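You operate a simulated robot arm through the tools that you are given. There is no shell and no other tool. Be economical: measure what you need, move in short steps, check, and stop when the job is done.

You run a simulated robot arm. Do the job below in one go: nothing can be reset, and whatever is moved stays where it is left.

## Task
Swing the hood over the mat and blow the green plate clean at 2 bar.
Fine: air pump on for it, off after; leave plate and pump knob there.

Only the result counts: the job must be done as asked and must still hold three seconds after the hand-in. Knocking over, shifting, dropping, spilling or breaking anything else fails it.

## Robot
A 7-joint arm with a two-finger parallel gripper on a trunk, on a base that drives. Base frame: it is fixed to the floor where the robot stands at the start and does not move with it; the origin is under the middle of the robot, x ahead of it, y to its left, z up. Units: m, degrees, N and s.
Its first joint turns from -166.0 to 166.0 degrees. Places, roughly: blue button [0.7, 0.1, 0.9]; hood [1.1, 0.2, 1]; hose arm [1.1, 0.4, 1.2]; plate [1, -0.75, 0.75]; pump knob [0.8, -0.2, 0.9]; pump switch [0.8, -0.1, 0.9]. Payload 3.43 kg.
The tool frame sits at the grasp point between the pads (the TCP): z along the fingers, y along the line on which they close. The tips reach 0.034 m beyond it. Largest opening 0.128 m; finger width 0.024, thickness 0.012; the body of the gripper, 0.048 by 0.13 m, starts 0.096 m behind the TCP.
Orientation is told as [roll, pitch, yaw] about the base's x, y, z axes, in that order, counted from this pose: with the fingers straight down and closing along the base's y, the tool's x points along the base's -x, its y along +y and its z along -z.

## Interface
- The arm moves only by the tool nudge_tool. Its argument "motion" is a list of rows, each a list of 7 numbers: the turn, a rotation vector about the tool's x, y, z in units of 6 degrees (1.0 is 6 degrees), then the shift along the tool's x, y, z in units of 40 mm (1.0 is 40 mm), then the opening, from 0 (shut) to 1 (fully open). In form: [[ax, ay, az, tx, ty, tz, gripper], ...]. A call has 1 to 10 rows; each row shifts and turns the commanded pose from where the row before left it, along the tool's axes as they then stand. A call with a number of a shift or a turn outside -1 to 1 is refused whole. A row lasts 0.2 s, in which the tool goes at most 0.05 m and 8.6 degrees; a call with a longer step from one row to the next is refused whole, and so is a gripper value outside its range. A pose out of reach is approached as far as the arm can. The call stops where the force on the tool passes 80 N (or 10 N more than at its start, if that is more) or the arm is blocked; 0.2 s more then pass. Each finger travels about 0.153 m/s and halts on what it meets, pressing with about 38 N; the grip force reading is that of the motor and also rises with nothing between the fingers. The clock runs only during rows and for 0.2 s after the last one: add rows that do not move to give the fingers time. The reply holds the time, the measured pose of the TCP, the force on the tool along the base axes, the opening and the grip force, in the units named above and with some noise, with the torque about the TCP (base axes, N m) and any sound that the robot's microphone picked up.
- Cameras (640 x 400 px; columns grow to the right, rows downward): "scene" is now at [0.1957, 0.1993, 1.3847]; the picture's right is [-0.37, -0.93, 0.01], its down [-0.36, 0.14, -0.92] and it looks along [0.85, -0.35, -0.39] (base axes); focal length 284 px, centre (320, 200). "wrist" rides on the gripper at [0.076, -0.011, -0.16] in the tool frame; the picture's right is [0.15, 0.99, 0.00], its down [-0.88, 0.13, -0.46] and it looks along [-0.45, 0.07, 0.89] (tool axes); focal length 234 px, centre (320, 200). There is no depth. A picture from a camera that has moved, and an enlarged one, comes with that camera's place and axes in the base frame and with its lens.
- snapshot(camera): a new picture of that camera. No time passes.
- steer(legs): drives the robot by 1 to 6 legs, each [ahead, turn to the left] in m and degrees, along the robot's own axes; the way and the turn of a leg run together, so that a leg with both is an arc; at most 1.5 m and 180 degrees a leg. The arm and the cameras ride along, it lands a little off, and it stops where it bumps. It gives what a move gives.
- head_to(pan, tilt): turns the head with the scene camera to pan (to the left, within 120 degrees either way) and tilt (down, from -29 to 69), counted from straight ahead of the robot. It gives what a move gives.
- zoom(camera, box): a new picture of the part [left, top, right, bottom] of that camera's present view, enlarged. No time passes.
- close_job(): hands the job in; it is judged then, once.

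Work in short steps. Places have to be worked out from the pictures, the camera data and where the tool is seen: move nearer, look again, correct. Check each grasp and each placing, and mend what went wrong. You have 120 turns and 78 pictures in all, those below and enlarged ones among them. Open the gripper and draw the arm clear of the work before you hand the job in, unless the task says otherwise; then end with one line.

The tools are called after ">>>" as a command line: name --pt "numbers of a row" for each row, then --argument value for the rest, lists and objects as JSON in quotes. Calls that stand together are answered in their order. nudge_tool: Moves the arm, as the interface text tells. Its arguments: {"type":"object","properties":{"motion":{"type":"array","items":{"type":"array","items":{"type":"number"}}}},"required":["motion"]} The other tools are called the same way: steer (legs) drives the base; head_to (pan, tilt) turns the head that bears the scene camera; snapshot (camera) takes a picture; zoom (camera, box) takes an enlarged picture of a part of a camera's view; close_job () hands the job in.

At the start:

```text
time_s: 0.0
eef_pos: [0.6679, 0.0291, 1.3083]
tcp_rot: [-0.1, 0.1, -0.1]
force: [0.0, -0.3, 0.0]
torque: [-0.02, -0.03, -0.01]
gripper_width: 0.1279
grasp_force: 0.0
robot x, y, heading: [0.0021, -0.0025, -0.1]
head pan, tilt: [-21.9, 22.1]
```

scene: 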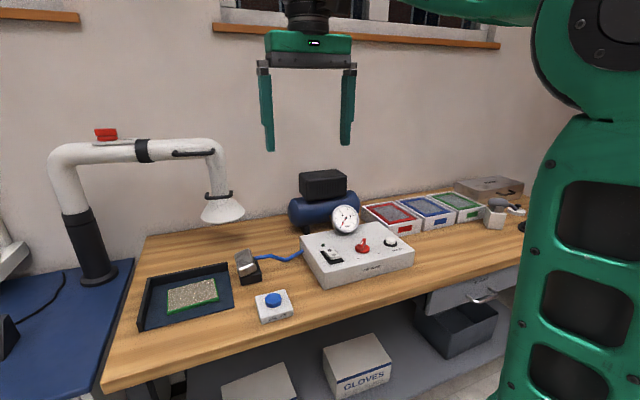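
wrist: 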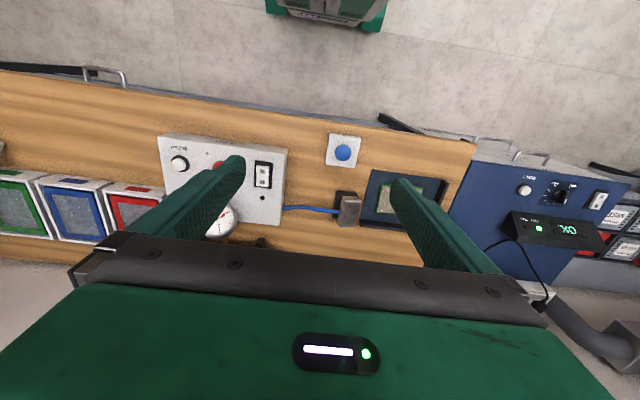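

I'll begin by looking closely at the bench: the mat, the pump console and the plates.

>>> zoom --camera "scene" --box '[120, 220, 320, 345]'

>>> zoom --camera "scene" --box '[280, 165, 530, 320]'

>>> zoom --camera "scene" --box '[0, 100, 260, 262]'

```text
3.20 times, centred on (220, 282) of scene
camera zoom: at [0.1957, 0.1993, 1.3847], right [-0.37, -0.93, 0.01], down [-0.36, 0.14, -0.92], along [0.85, -0.35, -0.39], focal length 908 px, centre (640, -64)
```

zoom: 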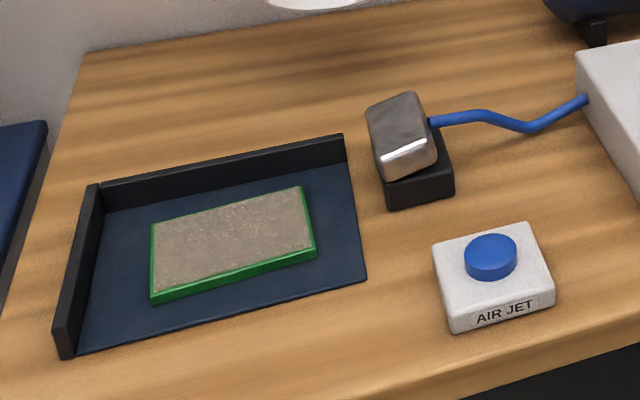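

```text
2.56 times, centred on (405, 242) of scene
camera zoom: at [0.1957, 0.1993, 1.3847], right [-0.37, -0.93, 0.01], down [-0.36, 0.14, -0.92], along [0.85, -0.35, -0.39], focal length 726 px, centre (102, 91)
```

zoom: 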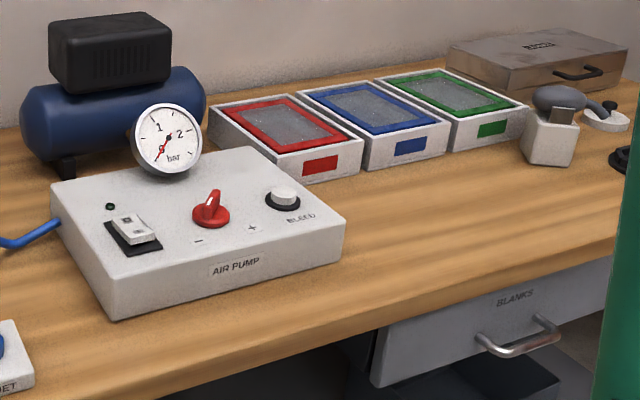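

```text
2.46 times, centred on (130, 181) of scene
camera zoom: at [0.1957, 0.1993, 1.3847], right [-0.37, -0.93, 0.01], down [-0.36, 0.14, -0.92], along [0.85, -0.35, -0.39], focal length 698 px, centre (788, 247)
```

zoom: 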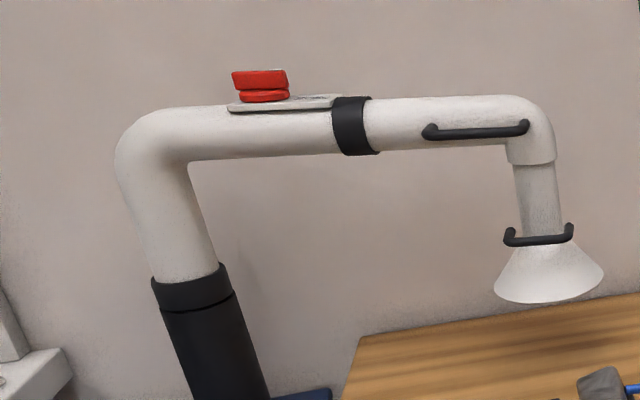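

The dusty green-edged plate already appears to lie on the mat, but the given "plate" spot is off to the right, so I'll look there and to the left.

>>> head_to --pan -50 --tilt 28

>>> snapshot --camera "scene"

>>> head_to --pan 25 --tilt 25

>>> snapshot --camera "scene"

```text
time_s: 0.9
eef_pos: [0.6509, 0.03, 1.3172]
tcp_rot: [0.1, -0.6, 0.0]
force: [0.3, 0.1, -0.5]
torque: [-0.02, 0.03, 0.02]
gripper_width: 0.1278
grasp_force: 0.0
robot x, y, heading: [-0.001, 0.0008, -0.1]
head pan, tilt: [-50.0, 28.0]
```

```text
72 pictures are left
camera scene: at [0.1682, 0.1641, 1.3756], right [-0.77, -0.64, 0.01], down [-0.31, 0.36, -0.88], along [0.56, -0.68, -0.48], focal length 284 px, centre (320, 200)
```

scene: 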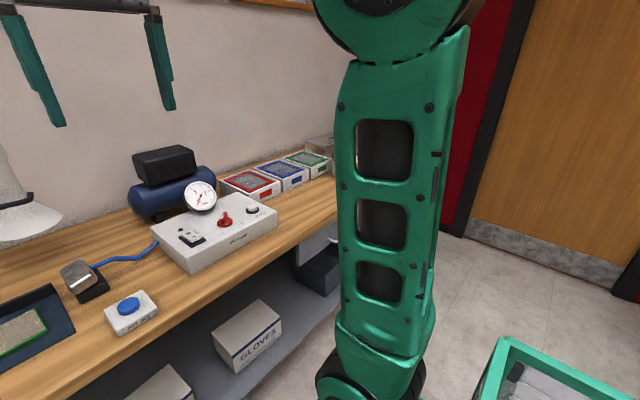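

```text
time_s: 2.4
eef_pos: [0.6521, 0.0294, 1.3176]
tcp_rot: [0.0, -0.8, -0.1]
force: [0.8, 0.2, -0.6]
torque: [-0.01, 0.0, -0.02]
gripper_width: 0.128
grasp_force: 0.1
robot x, y, heading: [-0.0048, -0.0004, 0.2]
head pan, tilt: [25.0, 25.0]
```

```text
71 pictures are left
camera scene: at [0.1931, 0.2728, 1.38], right [0.42, -0.91, -0.01], down [-0.4, -0.18, -0.9], along [0.82, 0.38, -0.43], focal length 284 px, centre (320, 200)
```

scene: 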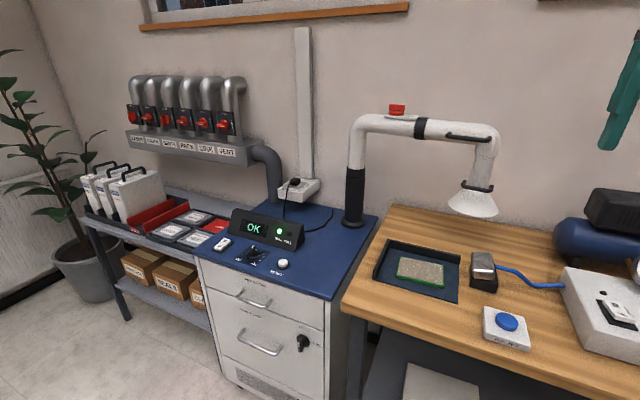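

The left has a panel of extraction valves and a controller, so I'll zoom in on the labels there and around the mat.

>>> zoom --camera "scene" --box '[110, 70, 310, 195]'

>>> zoom --camera "scene" --box '[150, 190, 350, 315]'

>>> zoom --camera "scene" --box '[340, 95, 540, 220]'

>>> zoom --camera "scene" --box '[370, 230, 530, 330]'

```text
3.20 times, centred on (210, 132) of scene
camera zoom: at [0.1931, 0.2728, 1.38], right [0.42, -0.91, -0.01], down [-0.4, -0.18, -0.9], along [0.82, 0.38, -0.43], focal length 908 px, centre (672, 416)
```

zoom: 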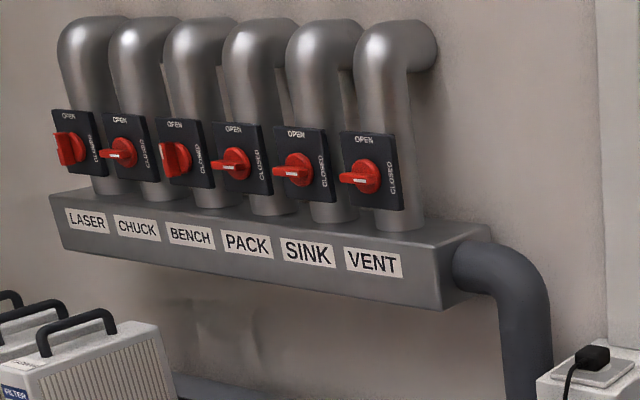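

```text
3.20 times, centred on (250, 252) of scene
camera zoom: at [0.1931, 0.2728, 1.38], right [0.42, -0.91, -0.01], down [-0.4, -0.18, -0.9], along [0.82, 0.38, -0.43], focal length 908 px, centre (544, 32)
```

zoom: 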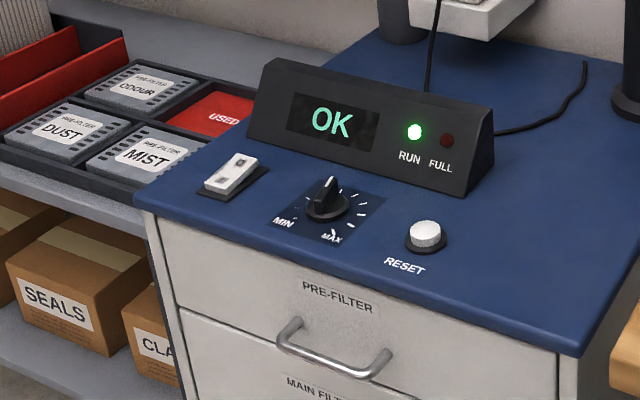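

```text
3.20 times, centred on (440, 158) of scene
camera zoom: at [0.1931, 0.2728, 1.38], right [0.42, -0.91, -0.01], down [-0.4, -0.18, -0.9], along [0.82, 0.38, -0.43], focal length 908 px, centre (-64, 336)
```

zoom: 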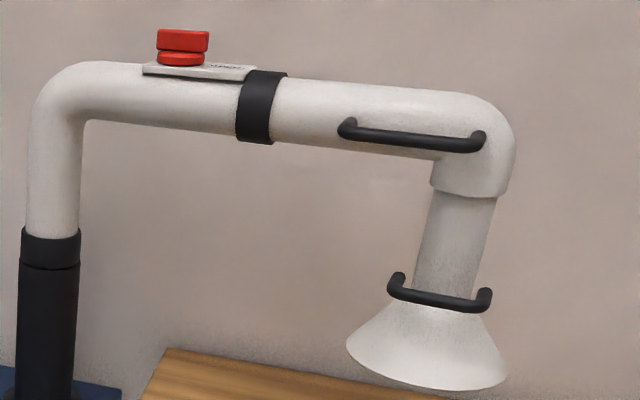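

```text
4.00 times, centred on (450, 280) of scene
camera zoom: at [0.1931, 0.2728, 1.38], right [0.42, -0.91, -0.01], down [-0.4, -0.18, -0.9], along [0.82, 0.38, -0.43], focal length 1135 px, centre (-200, -120)
```

zoom: 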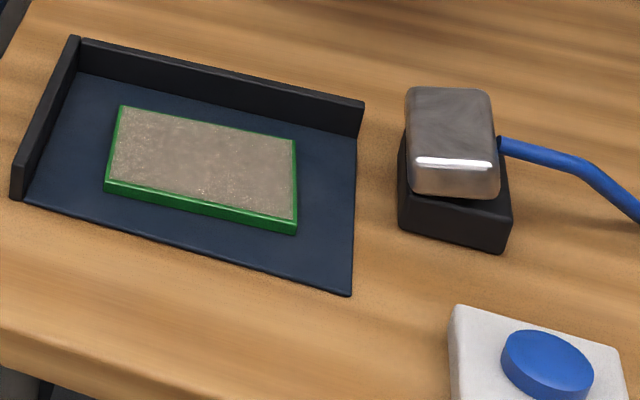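

The hood pivots at about (1.09, 0.56), hood near (1.11, 0.18), and the mat centre is about (0.88, 0.285), so the hood must swing about 40° towards me. I'll check how close the base can drive to the bench.

>>> head_to --pan 15 --tilt 60

>>> snapshot --camera "scene"

>>> snapshot --camera "wrist"

```text
time_s: 3.4
eef_pos: [0.6516, 0.0301, 1.3169]
tcp_rot: [0.0, -0.6, 0.0]
force: [-0.2, -0.3, -0.1]
torque: [-0.02, 0.0, 0.01]
gripper_width: 0.1279
grasp_force: 0.0
robot x, y, heading: [-0.0029, 0.0018, 0.2]
head pan, tilt: [15.0, 60.0]
```

```text
66 pictures are left
camera scene: at [0.1733, 0.2512, 1.3303], right [0.26, -0.97, 0.0], down [-0.84, -0.22, -0.49], along [0.47, 0.13, -0.87], focal length 284 px, centre (320, 200)
```

scene: 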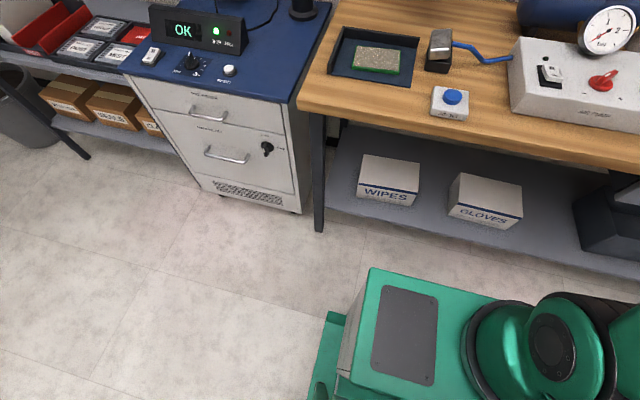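

```text
65 pictures are left
camera wrist: at [0.5744, 0.0198, 1.4774], right [-0.15, 0.99, 0.0], down [0.88, 0.13, 0.47], along [0.46, 0.07, -0.88], focal length 234 px, centre (320, 200)
```

wrist: 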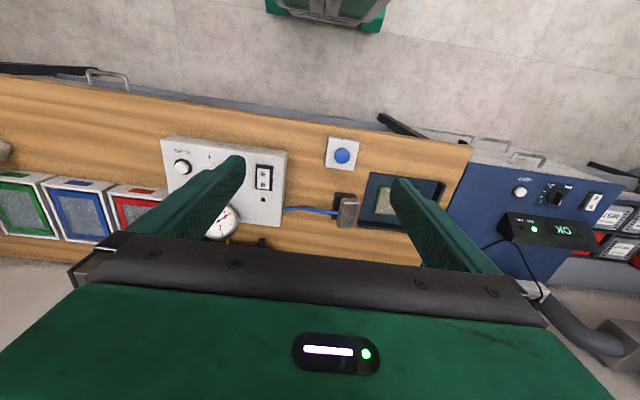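

The bench edge is at x≈0.61 with room underneath, so I'll drive ahead 0.12 m and start turning the gripper 90° so that it can pinch the upper handle bar from above.

>>> steer --legs '[[0.12, 0]]'

>>> nudge_tool --pt "0 0 -1 0 0 -1 0.6" --pt "0 0 -1 0 0 -1 0.6" --pt "0 0 -1 0 0 0 0.6" --pt "0 0 -1 0 0 0 0.6" --pt "0 0 -1 0 0 0 0.6" --pt "0 0 -1 0 0 0 0.6" --pt "0 0 -1 0 0 0 0.6" --pt "0 0 -1 0 0 0 0.6"

>>> nudge_tool --pt "0 0 -1 0 0 0 0.6" --pt "0 0 -1 0 0 0 0.6" --pt "0 0 -1 0 0 0 0.6" --pt "0 0 -1 0 0 0 0.6" --pt "0 0 -1 0 0 0 0.6" --pt "0 0 -1 0 0 0 0.6" --pt "0 0 -1 0 0 0 0.6"

>>> head_to --pan 10 --tilt 15

>>> snapshot --camera "scene"

>>> snapshot --camera "wrist"

```text
time_s: 4.7
eef_pos: [0.7723, 0.0297, 1.3176]
tcp_rot: [-0.1, -0.7, 0.1]
force: [0.2, 0.1, -0.5]
torque: [-0.02, -0.03, 0.02]
gripper_width: 0.1278
grasp_force: 0.3
robot x, y, heading: [0.1207, 0.0016, -0.1]
head pan, tilt: [15.0, 60.0]
```

```text
time_s: 5.0
eef_pos: [0.7431, 0.031, 1.3435]
tcp_rot: [0.3, -3.5, 0.7]
force: [69.6, 8.5, -105.5]
torque: [0.62, 2.79, 0.59]
gripper_width: 0.0769
grasp_force: 0.0
robot x, y, heading: [0.1193, 0.0006, -0.1]
head pan, tilt: [15.0, 60.0]
stopped in row 1: the force on the tool passed its limit at 196 N (the readings are from after the stop); the commanded pose is now the measured one
```

```text
time_s: 5.2
eef_pos: [0.7267, 0.032, 1.3516]
tcp_rot: [0.3, -4.7, 1.0]
force: [82.0, -10.3, -112.2]
torque: [4.04, 3.72, 2.62]
gripper_width: 0.0766
grasp_force: 0.1
robot x, y, heading: [0.1212, -0.001, 0.1]
head pan, tilt: [15.0, 60.0]
stopped in row 1: the force on the tool passed its limit at 173 N (the readings are from after the stop); the commanded pose is now the measured one
```

```text
time_s: 6.3
eef_pos: [0.7277, 0.0306, 1.3504]
tcp_rot: [0.3, -4.7, 0.8]
force: [74.3, 13.5, -122.2]
torque: [0.06, 1.54, 0.21]
gripper_width: 0.0767
grasp_force: 0.0
robot x, y, heading: [0.1172, 0.0015, 0.2]
head pan, tilt: [10.0, 15.0]
```

```text
64 pictures are left
camera scene: at [0.3228, 0.2501, 1.3961], right [0.17, -0.98, 0.0], down [-0.27, -0.04, -0.96], along [0.95, 0.17, -0.27], focal length 284 px, centre (320, 200)
```

scene: 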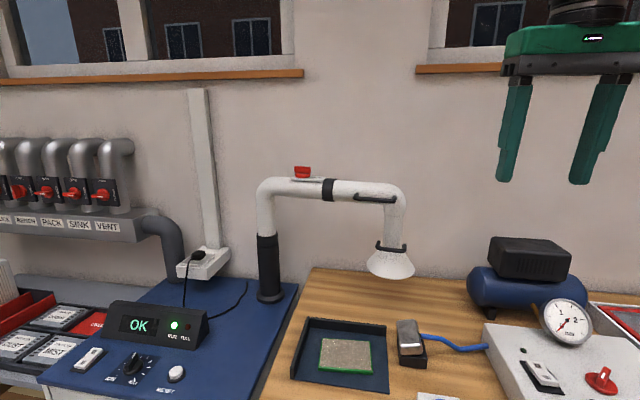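

```text
63 pictures are left
camera wrist: at [0.64, 0.0193, 1.5051], right [-0.16, 0.99, -0.01], down [0.84, 0.14, 0.53], along [0.52, 0.08, -0.85], focal length 234 px, centre (320, 200)
```

wrist: 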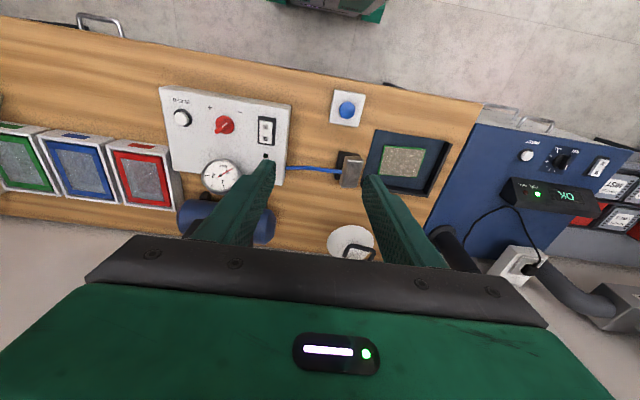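

The wrist is pressed against something with about 140 N as I commanded it upward, probably its own folded arm since nothing else is near. I'll move down and forward to relieve it.

>>> nudge_tool --pt "0 0 0 -0.5 0 0.7 0.6" --pt "0 0 0 -0.5 0 0.5 0.6" --pt "0 0 0 0 0 0 0.6"

```text
time_s: 7.1
eef_pos: [0.7674, 0.0315, 1.3062]
tcp_rot: [0.2, -4.2, 0.9]
force: [-0.5, -0.7, 0.2]
torque: [0.01, -0.01, 0.0]
gripper_width: 0.0767
grasp_force: 0.0
robot x, y, heading: [0.1249, 0.0008, -0.1]
head pan, tilt: [10.0, 15.0]
```

Freed. I'll level the tool, move a little further out, then turn it in yaw.

>>> nudge_tool --pt "0 0.7 0 -1 0 0 0.6" --pt "0 0 0 -1 0 0 0.6" --pt "0 0 -1 0 0 0 0.6" --pt "0 0 -1 0 0 0 0.6" --pt "0 0 -1 0 0 0 0.6" --pt "0 0 -1 0 0 0 0.6" --pt "0 0 -1 0 0 0 0.6" --pt "0 0 -1 0 0 0 0.6" --pt "0 0 -1 0 0 0 0.6" --pt "0 0 -1 0 0 0 0.6"

>>> nudge_tool --pt "0 0 -1 0 0 0 0.6" --pt "0 0 -1 0 0 0 0.6" --pt "0 0 -1 0 0 0 0.6" --pt "0 0 -1 0 0 0 0.6" --pt "0 0 -1 0 0 0 0.6" --pt "0 0 -1 0 0 0 0.6" --pt "0 0 -1 0 0 0 0.6"

>>> snapshot --camera "wrist"

>>> snapshot --camera "scene"

```text
time_s: 8.0
eef_pos: [0.8325, 0.0348, 1.32]
tcp_rot: [0.1, -1.3, 7.9]
force: [14.9, -8.3, -22.5]
torque: [1.94, 0.64, 1.0]
gripper_width: 0.077
grasp_force: 0.1
robot x, y, heading: [0.1202, 0.0, -0.0]
head pan, tilt: [10.0, 15.0]
stopped in row 4: the force on the tool passed its limit at 81 N (the readings are from after the stop); the commanded pose is now the measured one
```

```text
time_s: 8.4
eef_pos: [0.8157, 0.0347, 1.3287]
tcp_rot: [-0.2, -2.4, 12.5]
force: [21.4, -7.0, -33.6]
torque: [1.91, 0.86, 1.02]
gripper_width: 0.0767
grasp_force: 0.0
robot x, y, heading: [0.1194, 0.0013, 0.0]
head pan, tilt: [10.0, 15.0]
stopped in row 2: the force on the tool passed its limit at 89 N (the readings are from after the stop); the commanded pose is now the measured one
```

```text
62 pictures are left
camera wrist: at [0.7382, 0.0068, 1.4869], right [-0.36, 0.93, -0.01], down [0.81, 0.32, 0.49], along [0.46, 0.17, -0.87], focal length 234 px, centre (320, 200)
```

wrist: 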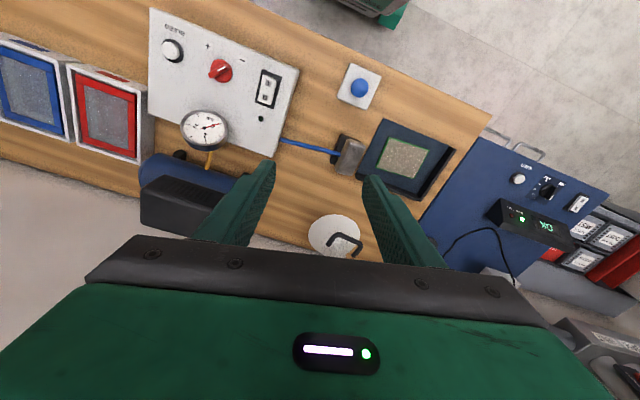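

```text
61 pictures are left
camera scene: at [0.322, 0.2501, 1.3962], right [0.17, -0.98, 0.0], down [-0.27, -0.04, -0.96], along [0.95, 0.17, -0.27], focal length 284 px, centre (320, 200)
```

scene: 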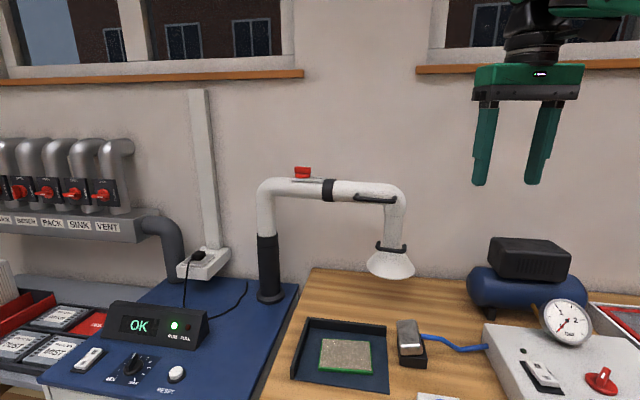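

Turning at this height again builds force, so the arm seems to be near a limit here. I'll go lower and further out, then try the turn again.

>>> nudge_tool --pt "0 0.2 0 -0.5 0 1 0.6" --pt "0 0.2 0 -1 0 0.5 0.6" --pt "0 0 0 -1 0 0 0.6" --pt "0 0 -1 0 0 0 0.6" --pt "0 0 -1 0 0 0 0.6"

```text
time_s: 9.7
eef_pos: [0.9168, 0.0567, 1.2683]
tcp_rot: [-0.1, 0.3, 24.6]
force: [0.9, -0.1, 0.0]
torque: [0.0, 0.03, 0.0]
gripper_width: 0.0766
grasp_force: 0.0
robot x, y, heading: [0.1174, -0.0005, 0.2]
head pan, tilt: [10.0, 15.0]
```

No force now, so I'll continue the turn here.

>>> nudge_tool --pt "0 0 -1 0 0 0 0.6" --pt "0 0 -1 0 0 0 0.6" --pt "0 0 -1 0 0 0 0.6" --pt "0 0 -1 0 0 0 0.6" --pt "0 0 -1 0 0 0 0.6" --pt "0 0 -1 0 0 0 0.6" --pt "0 0 -1 0 0 0 0.6" --pt "0 0 -1 0 0 0 0.6" --pt "0 0 -1 0 0 0 0.6" --pt "0 0 0 0 0 0 0.6"

>>> snapshot --camera "wrist"

>>> snapshot --camera "scene"

```text
time_s: 11.8
eef_pos: [0.9171, 0.0562, 1.2693]
tcp_rot: [0.3, 0.3, 78.8]
force: [-0.1, -0.2, -0.1]
torque: [0.0, -0.02, -0.01]
gripper_width: 0.0766
grasp_force: 0.0
robot x, y, heading: [0.1216, -0.0012, 0.1]
head pan, tilt: [10.0, 15.0]
```

```text
60 pictures are left
camera wrist: at [0.914, -0.0183, 1.4301], right [-1.0, 0.05, 0.0], down [0.05, 0.89, 0.45], along [0.02, 0.45, -0.89], focal length 234 px, centre (320, 200)
```

wrist: 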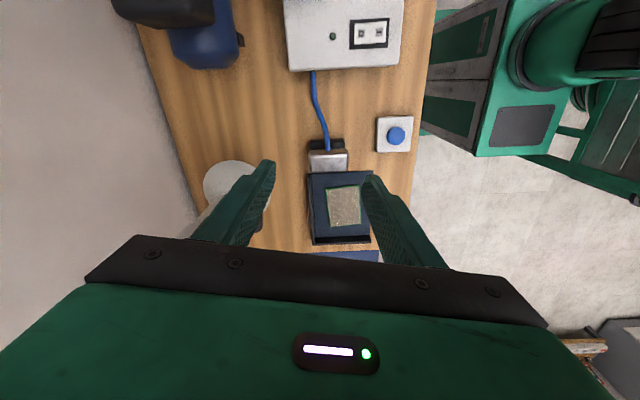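

```text
59 pictures are left
camera scene: at [0.3227, 0.2501, 1.3961], right [0.17, -0.98, 0.0], down [-0.27, -0.04, -0.96], along [0.95, 0.17, -0.27], focal length 284 px, centre (320, 200)
```

scene: 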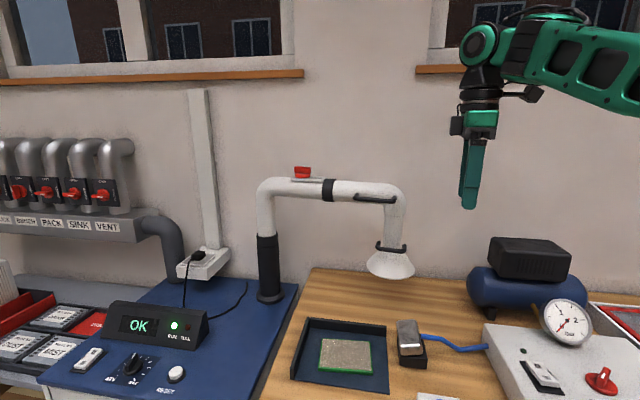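

The bar is about (1.05, 0.18–0.29, 1.20), running along y. Gripping it from the front looks more roomy than from above, so I'll tip the tool to point forward while shifting left.

>>> nudge_tool --pt "0 0 -1 0 0 0 0.6" --pt "0 0 -0.87 0 0 0 0.6" --pt "1 0 0 -0.5 0 0 0.6" --pt "1 0 0 -0.5 0 0 0.6" --pt "1 0 0 -0.5 0 0 0.6" --pt "1 0 0 -0.5 0 0 0.6" --pt "1 0 0 -0.5 0 0 0.6" --pt "1 0 0 -0.5 0 0 0.6" --pt "1 0 0 -0.5 0 0 0.6" --pt "1 0 0 -0.5 0 0 0.6"

>>> snapshot --camera "scene"

```text
time_s: 14.1
eef_pos: [0.9278, 0.1971, 1.2684]
tcp_rot: [-47.4, -0.7, 88.2]
force: [0.2, 1.7, -0.6]
torque: [-0.19, -0.03, -0.15]
gripper_width: 0.0766
grasp_force: 0.1
robot x, y, heading: [0.1233, 0.0018, 0.1]
head pan, tilt: [10.0, 15.0]
```

```text
58 pictures are left
camera scene: at [0.321, 0.2559, 1.3946], right [0.22, -0.97, 0.0], down [-0.28, -0.06, -0.96], along [0.93, 0.21, -0.29], focal length 284 px, centre (320, 200)
```

scene: 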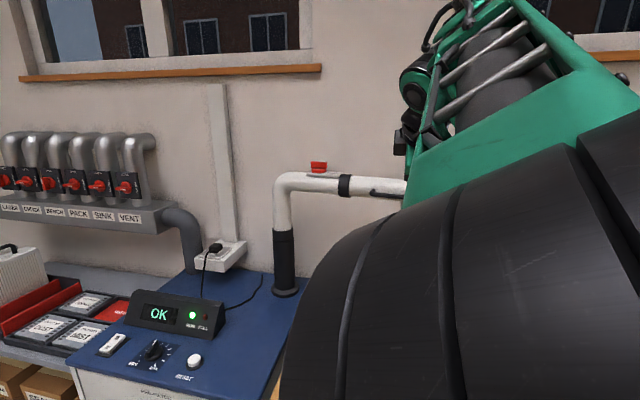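

The folded elbow comes right up against the head camera, so I'm standing too close for a forward-pointing tool. I'll back up 0.15 m and finish the tilt with the arm stretched out more.

>>> steer --legs '[[-0.15, 0]]'

>>> nudge_tool --pt "0 0 0 0 -0.5 0.5 0.6" --pt "0 0 0 0 -0.5 0.5 0.6" --pt "1 0 0 0 0 0.5 0.6" --pt "1 0 0 0 0 0.5 0.6" --pt "1 0 0 0 0 0.5 0.6" --pt "1 0 0 0 0 0.5 0.6" --pt "1 0 0 0 0 0 0.6" --pt "1 0 0 0 0 0 0.6" --pt "0 0 0 0 0 0 0.6"

>>> snapshot --camera "scene"

>>> snapshot --camera "wrist"

```text
time_s: 15.4
eef_pos: [0.7775, 0.1963, 1.2707]
tcp_rot: [-47.4, -0.8, 88.2]
force: [0.3, -0.4, -0.5]
torque: [0.04, -0.01, 0.01]
gripper_width: 0.0768
grasp_force: 0.1
robot x, y, heading: [-0.0248, 0.0009, 0.1]
head pan, tilt: [10.0, 15.0]
```

```text
time_s: 17.4
eef_pos: [0.8849, 0.1918, 1.2391]
tcp_rot: [-84.2, -0.8, 88.1]
force: [0.8, 0.0, 0.5]
torque: [0.01, -0.02, 0.0]
gripper_width: 0.0769
grasp_force: 0.0
robot x, y, heading: [-0.029, 0.0036, -0.0]
head pan, tilt: [10.0, 15.0]
```

```text
57 pictures are left
camera scene: at [0.1726, 0.2502, 1.3961], right [0.17, -0.98, 0.0], down [-0.27, -0.04, -0.96], along [0.95, 0.17, -0.27], focal length 284 px, centre (320, 200)
```

scene: 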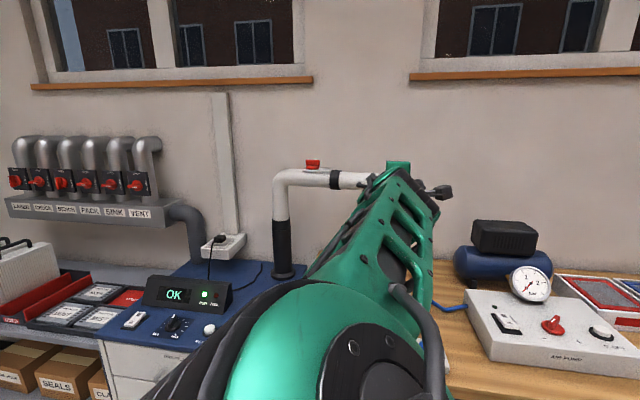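

```text
56 pictures are left
camera wrist: at [0.725, 0.1223, 1.267], right [-0.1, -0.13, -0.99], down [-0.44, 0.9, -0.07], along [0.89, 0.42, -0.15], focal length 234 px, centre (320, 200)
```

wrist: 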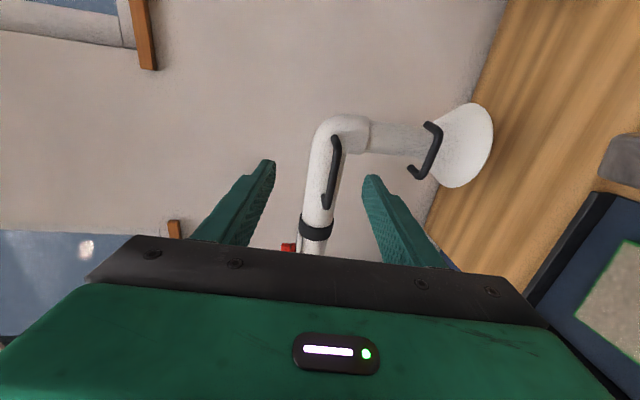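

The wrist camera now shows the bar clearly; both views agree on x≈1.05, y 0.18–0.29, z≈1.20. I'll level the tool, align with the bar and advance partway.

>>> nudge_tool --pt "0.95 0 0 -0.5 0.5 0 0.6" --pt "0 0 0 -0.5 0.5 0 0.6" --pt "0 0 0 0 0 1 0.6" --pt "0 0 0 0 0 1 0.6" --pt "0 0 0 0 0 0.4 0.6" --pt "0 0 0 0 0 0 0.6"

>>> snapshot --camera "wrist"

```text
time_s: 18.8
eef_pos: [0.9803, 0.2273, 1.2]
tcp_rot: [-89.8, -0.8, 88.1]
force: [0.7, -0.7, -0.3]
torque: [-0.01, 0.01, 0.01]
gripper_width: 0.0768
grasp_force: 0.1
robot x, y, heading: [-0.0318, -0.0022, 0.1]
head pan, tilt: [10.0, 15.0]
```

```text
55 pictures are left
camera wrist: at [0.8197, 0.1587, 1.212], right [-0.01, -0.13, -0.99], down [-0.43, 0.9, -0.12], along [0.9, 0.42, -0.06], focal length 234 px, centre (320, 200)
```

wrist: 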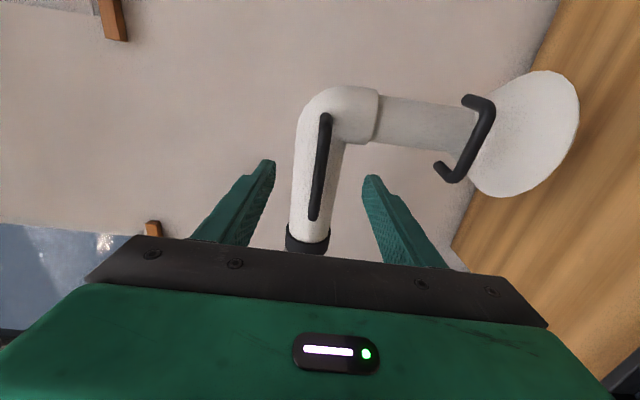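

Both bar ends triangulate again to x≈1.05, z≈1.20. I'll advance 45 mm so the finger tips just pass the bar, and close.

>>> nudge_tool --pt "0 0 0 0 0 0.6 0.6" --pt "0 0 0 0 0 0.55 0.6" --pt "0 0 0 0 0 0 0.6" --pt "0 0 0 0 0 0 0.3" --pt "0 0 0 0 0 0 0" --pt "0 0 0 0 0 0 0"

>>> snapshot --camera "wrist"

```text
time_s: 20.2
eef_pos: [1.0272, 0.2266, 1.1993]
tcp_rot: [-89.9, -0.7, 88.1]
force: [2.5, 0.9, 3.7]
torque: [-1.11, 0.11, -0.28]
gripper_width: 0.0116
grasp_force: 45.1
robot x, y, heading: [-0.0283, -0.0016, -0.2]
head pan, tilt: [10.0, 15.0]
```

```text
54 pictures are left
camera wrist: at [0.8661, 0.1578, 1.2119], right [-0.01, -0.13, -0.99], down [-0.43, 0.9, -0.12], along [0.9, 0.42, -0.06], focal length 234 px, centre (320, 200)
```

wrist: 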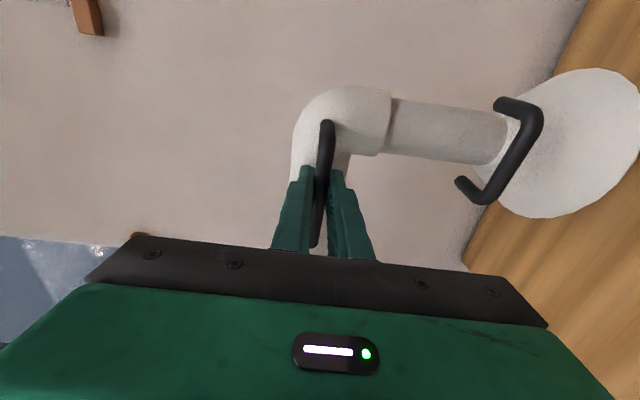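

The bar is held (11.6 mm wide, 45 N). I'll swing it in small arc steps around the pivot, turning the tool along with it.

>>> nudge_tool --pt "0 0.5 0 -0.05 0 -0.44 0" --pt "0 0.5 0 -0.06 0 -0.44 0" --pt "0 0.5 0 -0.06 0 -0.44 0" --pt "0 0.5 0 -0.06 0 -0.44 0" --pt "0 0 0 0 0 0 0"

>>> snapshot --camera "wrist"

```text
time_s: 21.4
eef_pos: [0.9584, 0.2503, 1.2]
tcp_rot: [-89.8, -0.8, 76.5]
force: [18.0, 38.5, 13.7]
torque: [-1.09, 0.3, 0.46]
gripper_width: 0.0119
grasp_force: 45.0
robot x, y, heading: [-0.0276, -0.0011, 0.1]
head pan, tilt: [10.0, 15.0]
```

```text
53 pictures are left
camera wrist: at [0.7856, 0.2149, 1.212], right [-0.03, -0.13, -0.99], down [-0.24, 0.96, -0.12], along [0.97, 0.23, -0.06], focal length 234 px, centre (320, 200)
```

wrist: 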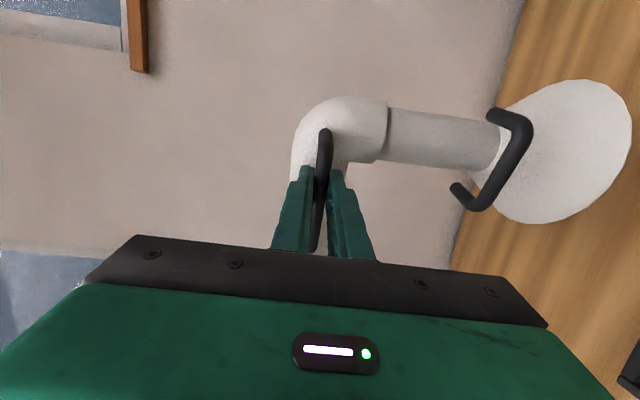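

It swings with the gripper; the side force of 38 N says the pivot is a little further out, so I'll adjust the arc and continue.

>>> nudge_tool --pt "0 0.5 0 -0.2 0 -0.45 0" --pt "0 0.5 0 -0.12 0 -0.45 0" --pt "0 0.5 0 -0.12 0 -0.45 0" --pt "0 0.5 0 -0.12 0 -0.45 0" --pt "0 0 0 0 0 0 0"

```text
time_s: 22.6
eef_pos: [0.8963, 0.2918, 1.1989]
tcp_rot: [-89.5, -0.5, 64.3]
force: [24.6, 28.1, 7.0]
torque: [-0.6, 0.28, 0.32]
gripper_width: 0.0115
grasp_force: 44.6
robot x, y, heading: [-0.03, -0.0027, 0.1]
head pan, tilt: [10.0, 15.0]
```

Going well at 64° heading; another four steps.

>>> nudge_tool --pt "0 0.5 0 -0.2 0 -0.43 0" --pt "0 0.5 0 -0.13 0 -0.43 0" --pt "0 0.5 0 -0.13 0 -0.43 0" --pt "0 0.5 0 -0.13 0 -0.43 0" --pt "0 0 0 0 0 0 0"

>>> snapshot --camera "wrist"

>>> snapshot --camera "scene"

```text
time_s: 23.8
eef_pos: [0.8492, 0.3422, 1.2013]
tcp_rot: [-89.2, -0.4, 51.7]
force: [-14.5, -11.7, -21.0]
torque: [-0.38, 0.51, -1.21]
gripper_width: 0.0119
grasp_force: 44.9
robot x, y, heading: [-0.0304, 0.0006, -0.2]
head pan, tilt: [10.0, 15.0]
```

```text
52 pictures are left
camera wrist: at [0.6778, 0.383, 1.2141], right [-0.1, -0.1, -0.99], down [0.19, 0.98, -0.12], along [0.98, -0.2, -0.07], focal length 234 px, centre (320, 200)
```

wrist: 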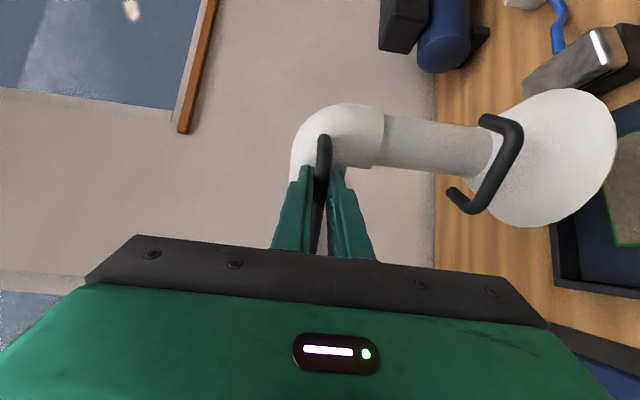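

```text
51 pictures are left
camera scene: at [0.1728, 0.25, 1.3961], right [0.17, -0.98, 0.0], down [-0.27, -0.04, -0.96], along [0.95, 0.17, -0.27], focal length 284 px, centre (320, 200)
```

scene: 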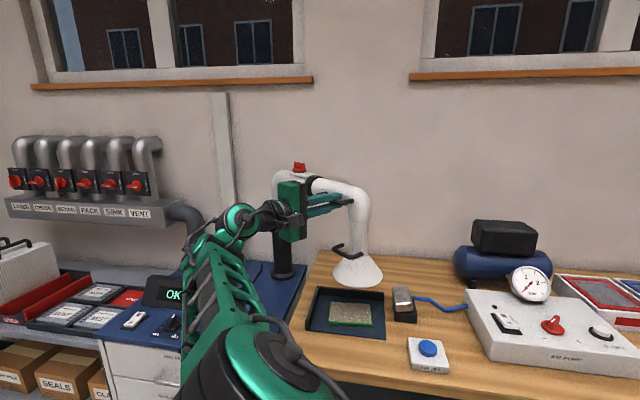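

The hood rim centre is at about (0.92, 0.27), the plate at about (0.87, 0.29), so some 8–9° more of swing is needed.

>>> nudge_tool --pt "0 0.5 0 -0.1 0 -0.43 0" --pt "0 0.5 0 -0.1 0 -0.43 0" --pt "0 0.5 0 -0.1 0 -0.43 0" --pt "0 0 0 0 0 0 0"

>>> snapshot --camera "wrist"

>>> snapshot --camera "scene"

```text
time_s: 24.8
eef_pos: [0.8204, 0.3877, 1.2013]
tcp_rot: [-89.2, -0.3, 43.0]
force: [-10.7, -6.5, -30.4]
torque: [-0.03, 0.39, -0.05]
gripper_width: 0.0115
grasp_force: 45.0
robot x, y, heading: [-0.0286, -0.0007, 0.1]
head pan, tilt: [10.0, 15.0]
```

```text
50 pictures are left
camera wrist: at [0.6555, 0.4543, 1.2144], right [-0.11, -0.09, -0.99], down [0.33, 0.94, -0.12], along [0.94, -0.34, -0.08], focal length 234 px, centre (320, 200)
```

wrist: 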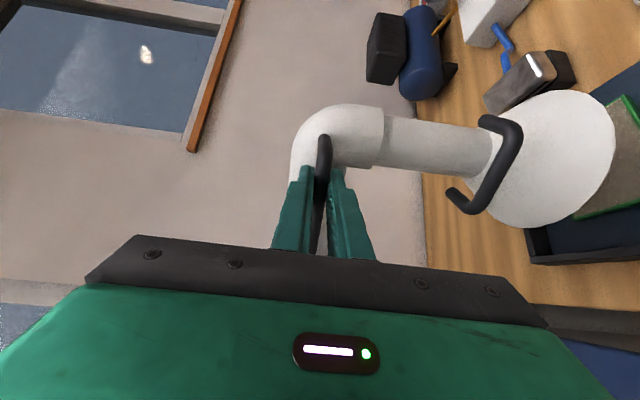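

```text
49 pictures are left
camera scene: at [0.1734, 0.2505, 1.396], right [0.17, -0.98, 0.0], down [-0.27, -0.05, -0.96], along [0.95, 0.17, -0.27], focal length 284 px, centre (320, 200)
```

scene: 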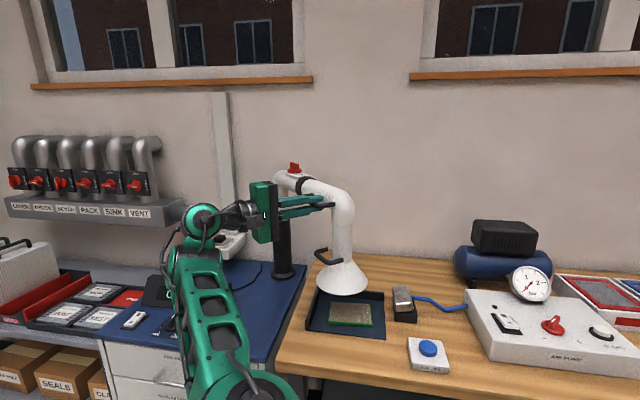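

The hood rim is now at about (0.86, 0.32), over the mat centre at (0.88, 0.30). I'll open up, draw back from the bar and check that it stays.

>>> nudge_tool --pt "0 0 0 0 0 0 0.3" --pt "0 0 0 0 0 0 0.5" --pt "0 0 0 0 0 -0.5 0.5" --pt "0 0 0 0 0 -1 0.5" --pt "0 0 0 0 0 -1 0.5" --pt "0 0 0 0 0 -1 0.5"

>>> snapshot --camera "scene"

>>> snapshot --camera "wrist"

```text
time_s: 26.2
eef_pos: [0.7221, 0.4882, 1.2035]
tcp_rot: [-89.3, -0.3, 43.1]
force: [0.4, 0.0, 0.4]
torque: [-0.01, -0.04, -0.02]
gripper_width: 0.064
grasp_force: 0.0
robot x, y, heading: [-0.0287, -0.0025, -0.1]
head pan, tilt: [10.0, 15.0]
```

```text
48 pictures are left
camera scene: at [0.1729, 0.2502, 1.3961], right [0.17, -0.98, 0.0], down [-0.27, -0.04, -0.96], along [0.95, 0.17, -0.27], focal length 284 px, centre (320, 200)
```

scene: 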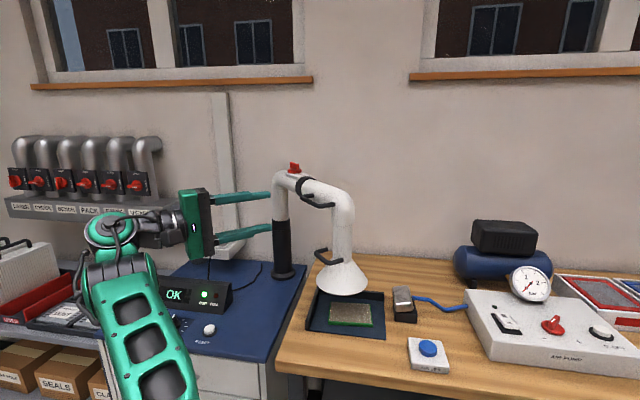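

```text
47 pictures are left
camera wrist: at [0.5587, 0.5552, 1.2177], right [-0.11, -0.09, -0.99], down [0.33, 0.94, -0.12], along [0.94, -0.34, -0.07], focal length 234 px, centre (320, 200)
```

wrist: 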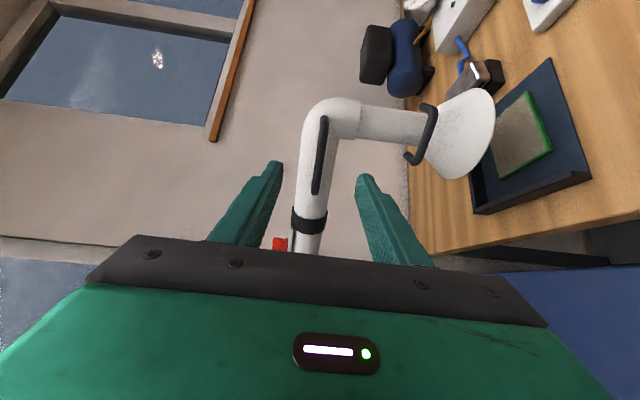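

The hood stayed within about 2–3 cm of the plate. Next I'll look at the red damper on the hose and the pump panel.

>>> zoom --camera "scene" --box '[260, 150, 380, 225]'

>>> zoom --camera "scene" --box '[440, 250, 640, 375]'

```text
5.33 times, centred on (320, 188) of scene
camera zoom: at [0.1729, 0.2502, 1.3961], right [0.17, -0.98, 0.0], down [-0.27, -0.04, -0.96], along [0.95, 0.17, -0.27], focal length 1513 px, centre (320, 267)
```

zoom: 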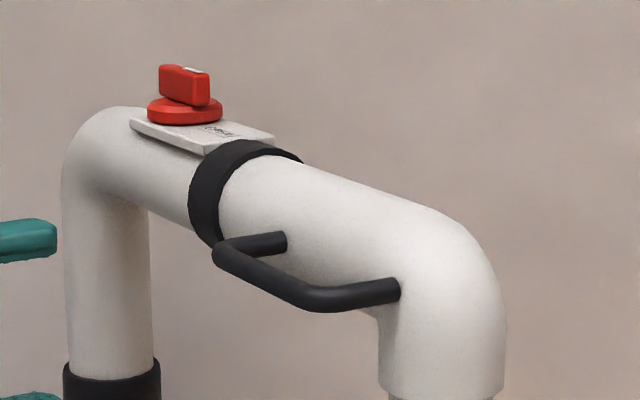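

```text
3.20 times, centred on (540, 312) of scene
camera zoom: at [0.1729, 0.2502, 1.3961], right [0.17, -0.98, 0.0], down [-0.27, -0.04, -0.96], along [0.95, 0.17, -0.27], focal length 908 px, centre (-384, -160)
```

zoom: 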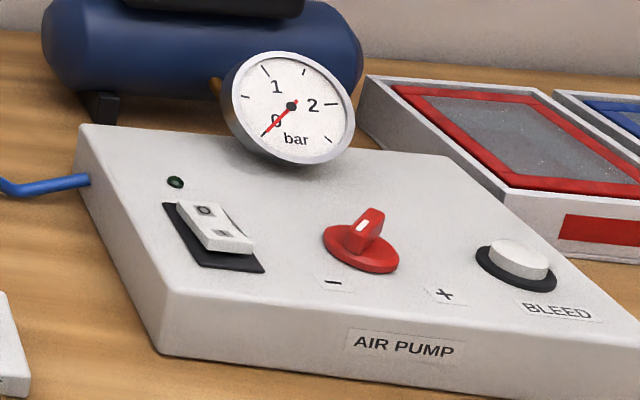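

The damper isn't part of the job and I'll leave it. I'll tip the tool back down and turn it to yaw 0 before moving to the pump panel.

>>> nudge_tool --pt "-1 0 0 0 0 0 0.5" --pt "-1 0 0 0 0 0 0.5" --pt "-1 0 0 0 0 0 0.5" --pt "-1 0 0 0 0 0 0.5" --pt "-1 0 0 0 0 0 0.5" --pt "-1 0 0 0 0 0 0.5" --pt "-1 0 0 0 0 0 0.5" --pt "-1 0 0 0 0 0 0.5" --pt "-1 0 0 0 0 0 0.5" --pt "-1 0 0 0 0 0 0.5"

>>> nudge_tool --pt "-1 0 0 0 0 0 0.5" --pt "-1 0 0 0 0 0 0.5" --pt "-1 0 0 0 0 0 0.5" --pt "-1 0 0 0 0 0 0.5" --pt "-0.9 0 0 0 0 0 0.5" --pt "0 0 1 0 0 0 0.5" --pt "0 0 1 0 0 0 0.5" --pt "0 0 1 0 0 0 0.5" --pt "0 0 1 0 0 0 0.5" --pt "0 0 0 0 0 0 0.5"

>>> snapshot --camera "wrist"

```text
time_s: 27.2
eef_pos: [0.7148, 0.503, 1.2174]
tcp_rot: [-67.4, 0.5, 46.4]
force: [209.8, -62.2, 41.5]
torque: [6.99, 22.38, -1.65]
gripper_width: 0.0639
grasp_force: 0.0
out of reach, approached as far as the arm can: row 5
robot x, y, heading: [-0.0305, 0.0018, 0.3]
head pan, tilt: [10.0, 15.0]
stopped in row 5: the force on the tool passed its limit at 500 N (the readings are from after the stop); the commanded pose is now the measured one
```

```text
time_s: 27.5
eef_pos: [0.7042, 0.5068, 1.2287]
tcp_rot: [-67.9, 0.2, 47.2]
force: [163.7, -43.4, 48.3]
torque: [5.86, 20.13, -1.9]
gripper_width: 0.0639
grasp_force: 0.1
out of reach, approached as far as the arm can: row 1
robot x, y, heading: [-0.0305, 0.0011, 0.0]
head pan, tilt: [10.0, 15.0]
stopped in row 1: the force on the tool passed its limit at 275 N (the readings are from after the stop); the commanded pose is now the measured one
```

```text
44 pictures are left
camera wrist: at [0.5468, 0.5509, 1.3007], right [-0.37, 0.14, -0.92], down [0.25, 0.97, 0.05], along [0.89, -0.22, -0.4], focal length 234 px, centre (320, 200)
```

wrist: 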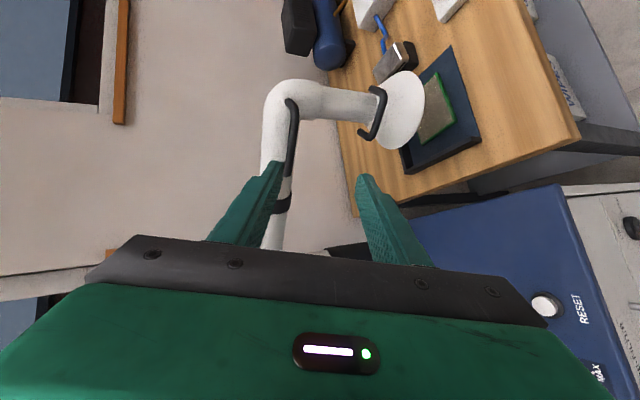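

The arm has folded to its limit and it is pressing on itself. I'll undo part of the tilt and lower the tool, then look at the arm.

>>> nudge_tool --pt "0.7 0 0 0 0.7 0.3 0.5" --pt "0.7 0 0 0 0.7 0.3 0.5" --pt "0 0 0 0 0.7 0 0.5" --pt "0 0 0 0 0 0 0.5"

>>> snapshot --camera "scene"

```text
time_s: 28.5
eef_pos: [0.7153, 0.5245, 1.1461]
tcp_rot: [-76.1, -0.2, 46.2]
force: [-0.7, -0.7, -0.1]
torque: [0.0, 0.01, 0.0]
gripper_width: 0.0639
grasp_force: 0.0
out of reach, approached as far as the arm can: row 1, 2, 3
robot x, y, heading: [-0.034, -0.0005, -0.1]
head pan, tilt: [10.0, 15.0]
```

```text
43 pictures are left
camera scene: at [0.1726, 0.2503, 1.3961], right [0.17, -0.98, 0.0], down [-0.27, -0.05, -0.96], along [0.95, 0.17, -0.27], focal length 284 px, centre (320, 200)
```

scene: 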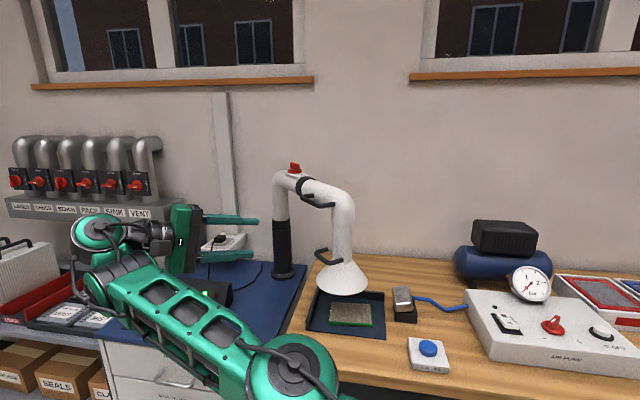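

Elbow and wrist are in an awkward configuration, so I'll back the robot away 0.3 m from the bench to re-configure the arm in free space.

>>> steer --legs '[[-0.3, 0]]'

>>> nudge_tool --pt "0 -1 0 0.7 0 0.7 0.5" --pt "0 -1 0 0.7 0 0.7 0.5" --pt "0 -1 0 0.7 0 0.5 0.5" --pt "0 -1 0 0.7 0 0.5 0.5" --pt "0 -1 0 0.7 0 0.3 0.5" --pt "0 -1 0 0.7 0 0.3 0.5" --pt "0 0 0 0 0 0 0.5"

>>> snapshot --camera "scene"

```text
time_s: 30.6
eef_pos: [0.4034, 0.5307, 1.1725]
tcp_rot: [-77.9, -1.8, 45.6]
force: [7.0, 0.5, -5.2]
torque: [-0.51, -0.31, -0.73]
gripper_width: 0.064
grasp_force: 0.1
robot x, y, heading: [-0.3228, 0.0012, 0.0]
head pan, tilt: [10.0, 15.0]
stopped in leg 1: the robot was blocked; the commanded pose is now the measured one
```

```text
time_s: 32.2
eef_pos: [0.4488, 0.511, 1.1863]
tcp_rot: [-77.8, -5.1, 62.2]
force: [-0.1, -0.5, 0.4]
torque: [0.01, 0.02, 0.0]
gripper_width: 0.0641
grasp_force: 0.1
out of reach, approached as far as the arm can: row 1, 2, 3, 4, 5, 6
robot x, y, heading: [-0.318, -0.0001, 0.0]
head pan, tilt: [10.0, 15.0]
```

```text
42 pictures are left
camera scene: at [-0.1144, 0.2496, 1.3959], right [0.17, -0.98, 0.0], down [-0.27, -0.04, -0.96], along [0.95, 0.17, -0.27], focal length 284 px, centre (320, 200)
```

scene: 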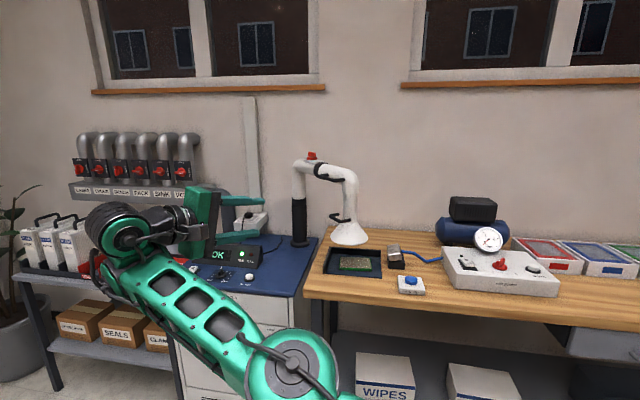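

Still at a joint limit. I'll slide the tool to the right in front of the robot without turning it.

>>> nudge_tool --pt "0 0 0 0.9 0 0 0.5" --pt "0 0 0 0.9 0 0 0.5" --pt "0 0 0 0.9 0 0.3 0.5" --pt "0 0 0 0.9 0 0.3 0.5" --pt "0 0 0 0.9 0 0.3 0.5" --pt "0 0 0 0.9 0 0.3 0.5" --pt "0 0 0 0.9 0 0.3 0.5" --pt "0 0 0 0 0 0 0.5"

```text
time_s: 34.0
eef_pos: [0.4513, 0.5042, 1.2005]
tcp_rot: [-77.8, -5.0, 62.1]
force: [-0.4, -0.8, -0.2]
torque: [0.03, 0.01, 0.02]
gripper_width: 0.0641
grasp_force: 0.0
out of reach, approached as far as the arm can: row 1, 2, 3, 4, 5, 6, 7
robot x, y, heading: [-0.3201, -0.0009, -0.1]
head pan, tilt: [10.0, 15.0]
```

No movement that way. I'll test extending outward and upwards instead.

>>> nudge_tool --pt "0 0 0 0 0 1 0.5" --pt "0 0 0 0 0 1 0.5" --pt "0 0 0 0 -1 0 0.5" --pt "0 0 0 0 0 0 0.5"

>>> snapshot --camera "scene"

```text
time_s: 35.0
eef_pos: [0.4566, 0.4962, 1.2399]
tcp_rot: [-77.9, -5.1, 62.2]
force: [-0.8, 0.1, -1.2]
torque: [-0.03, 0.0, -0.02]
gripper_width: 0.0642
grasp_force: 0.0
out of reach, approached as far as the arm can: row 1, 2
robot x, y, heading: [-0.3235, -0.0007, 0.2]
head pan, tilt: [10.0, 15.0]
```

```text
41 pictures are left
camera scene: at [-0.1142, 0.2497, 1.396], right [0.17, -0.98, 0.0], down [-0.27, -0.04, -0.96], along [0.95, 0.17, -0.28], focal length 284 px, centre (320, 200)
```

scene: 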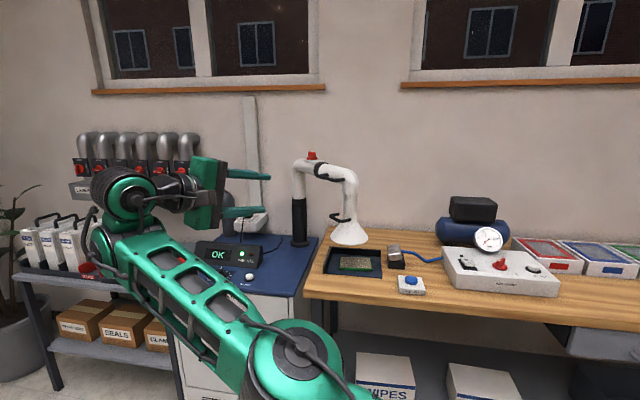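

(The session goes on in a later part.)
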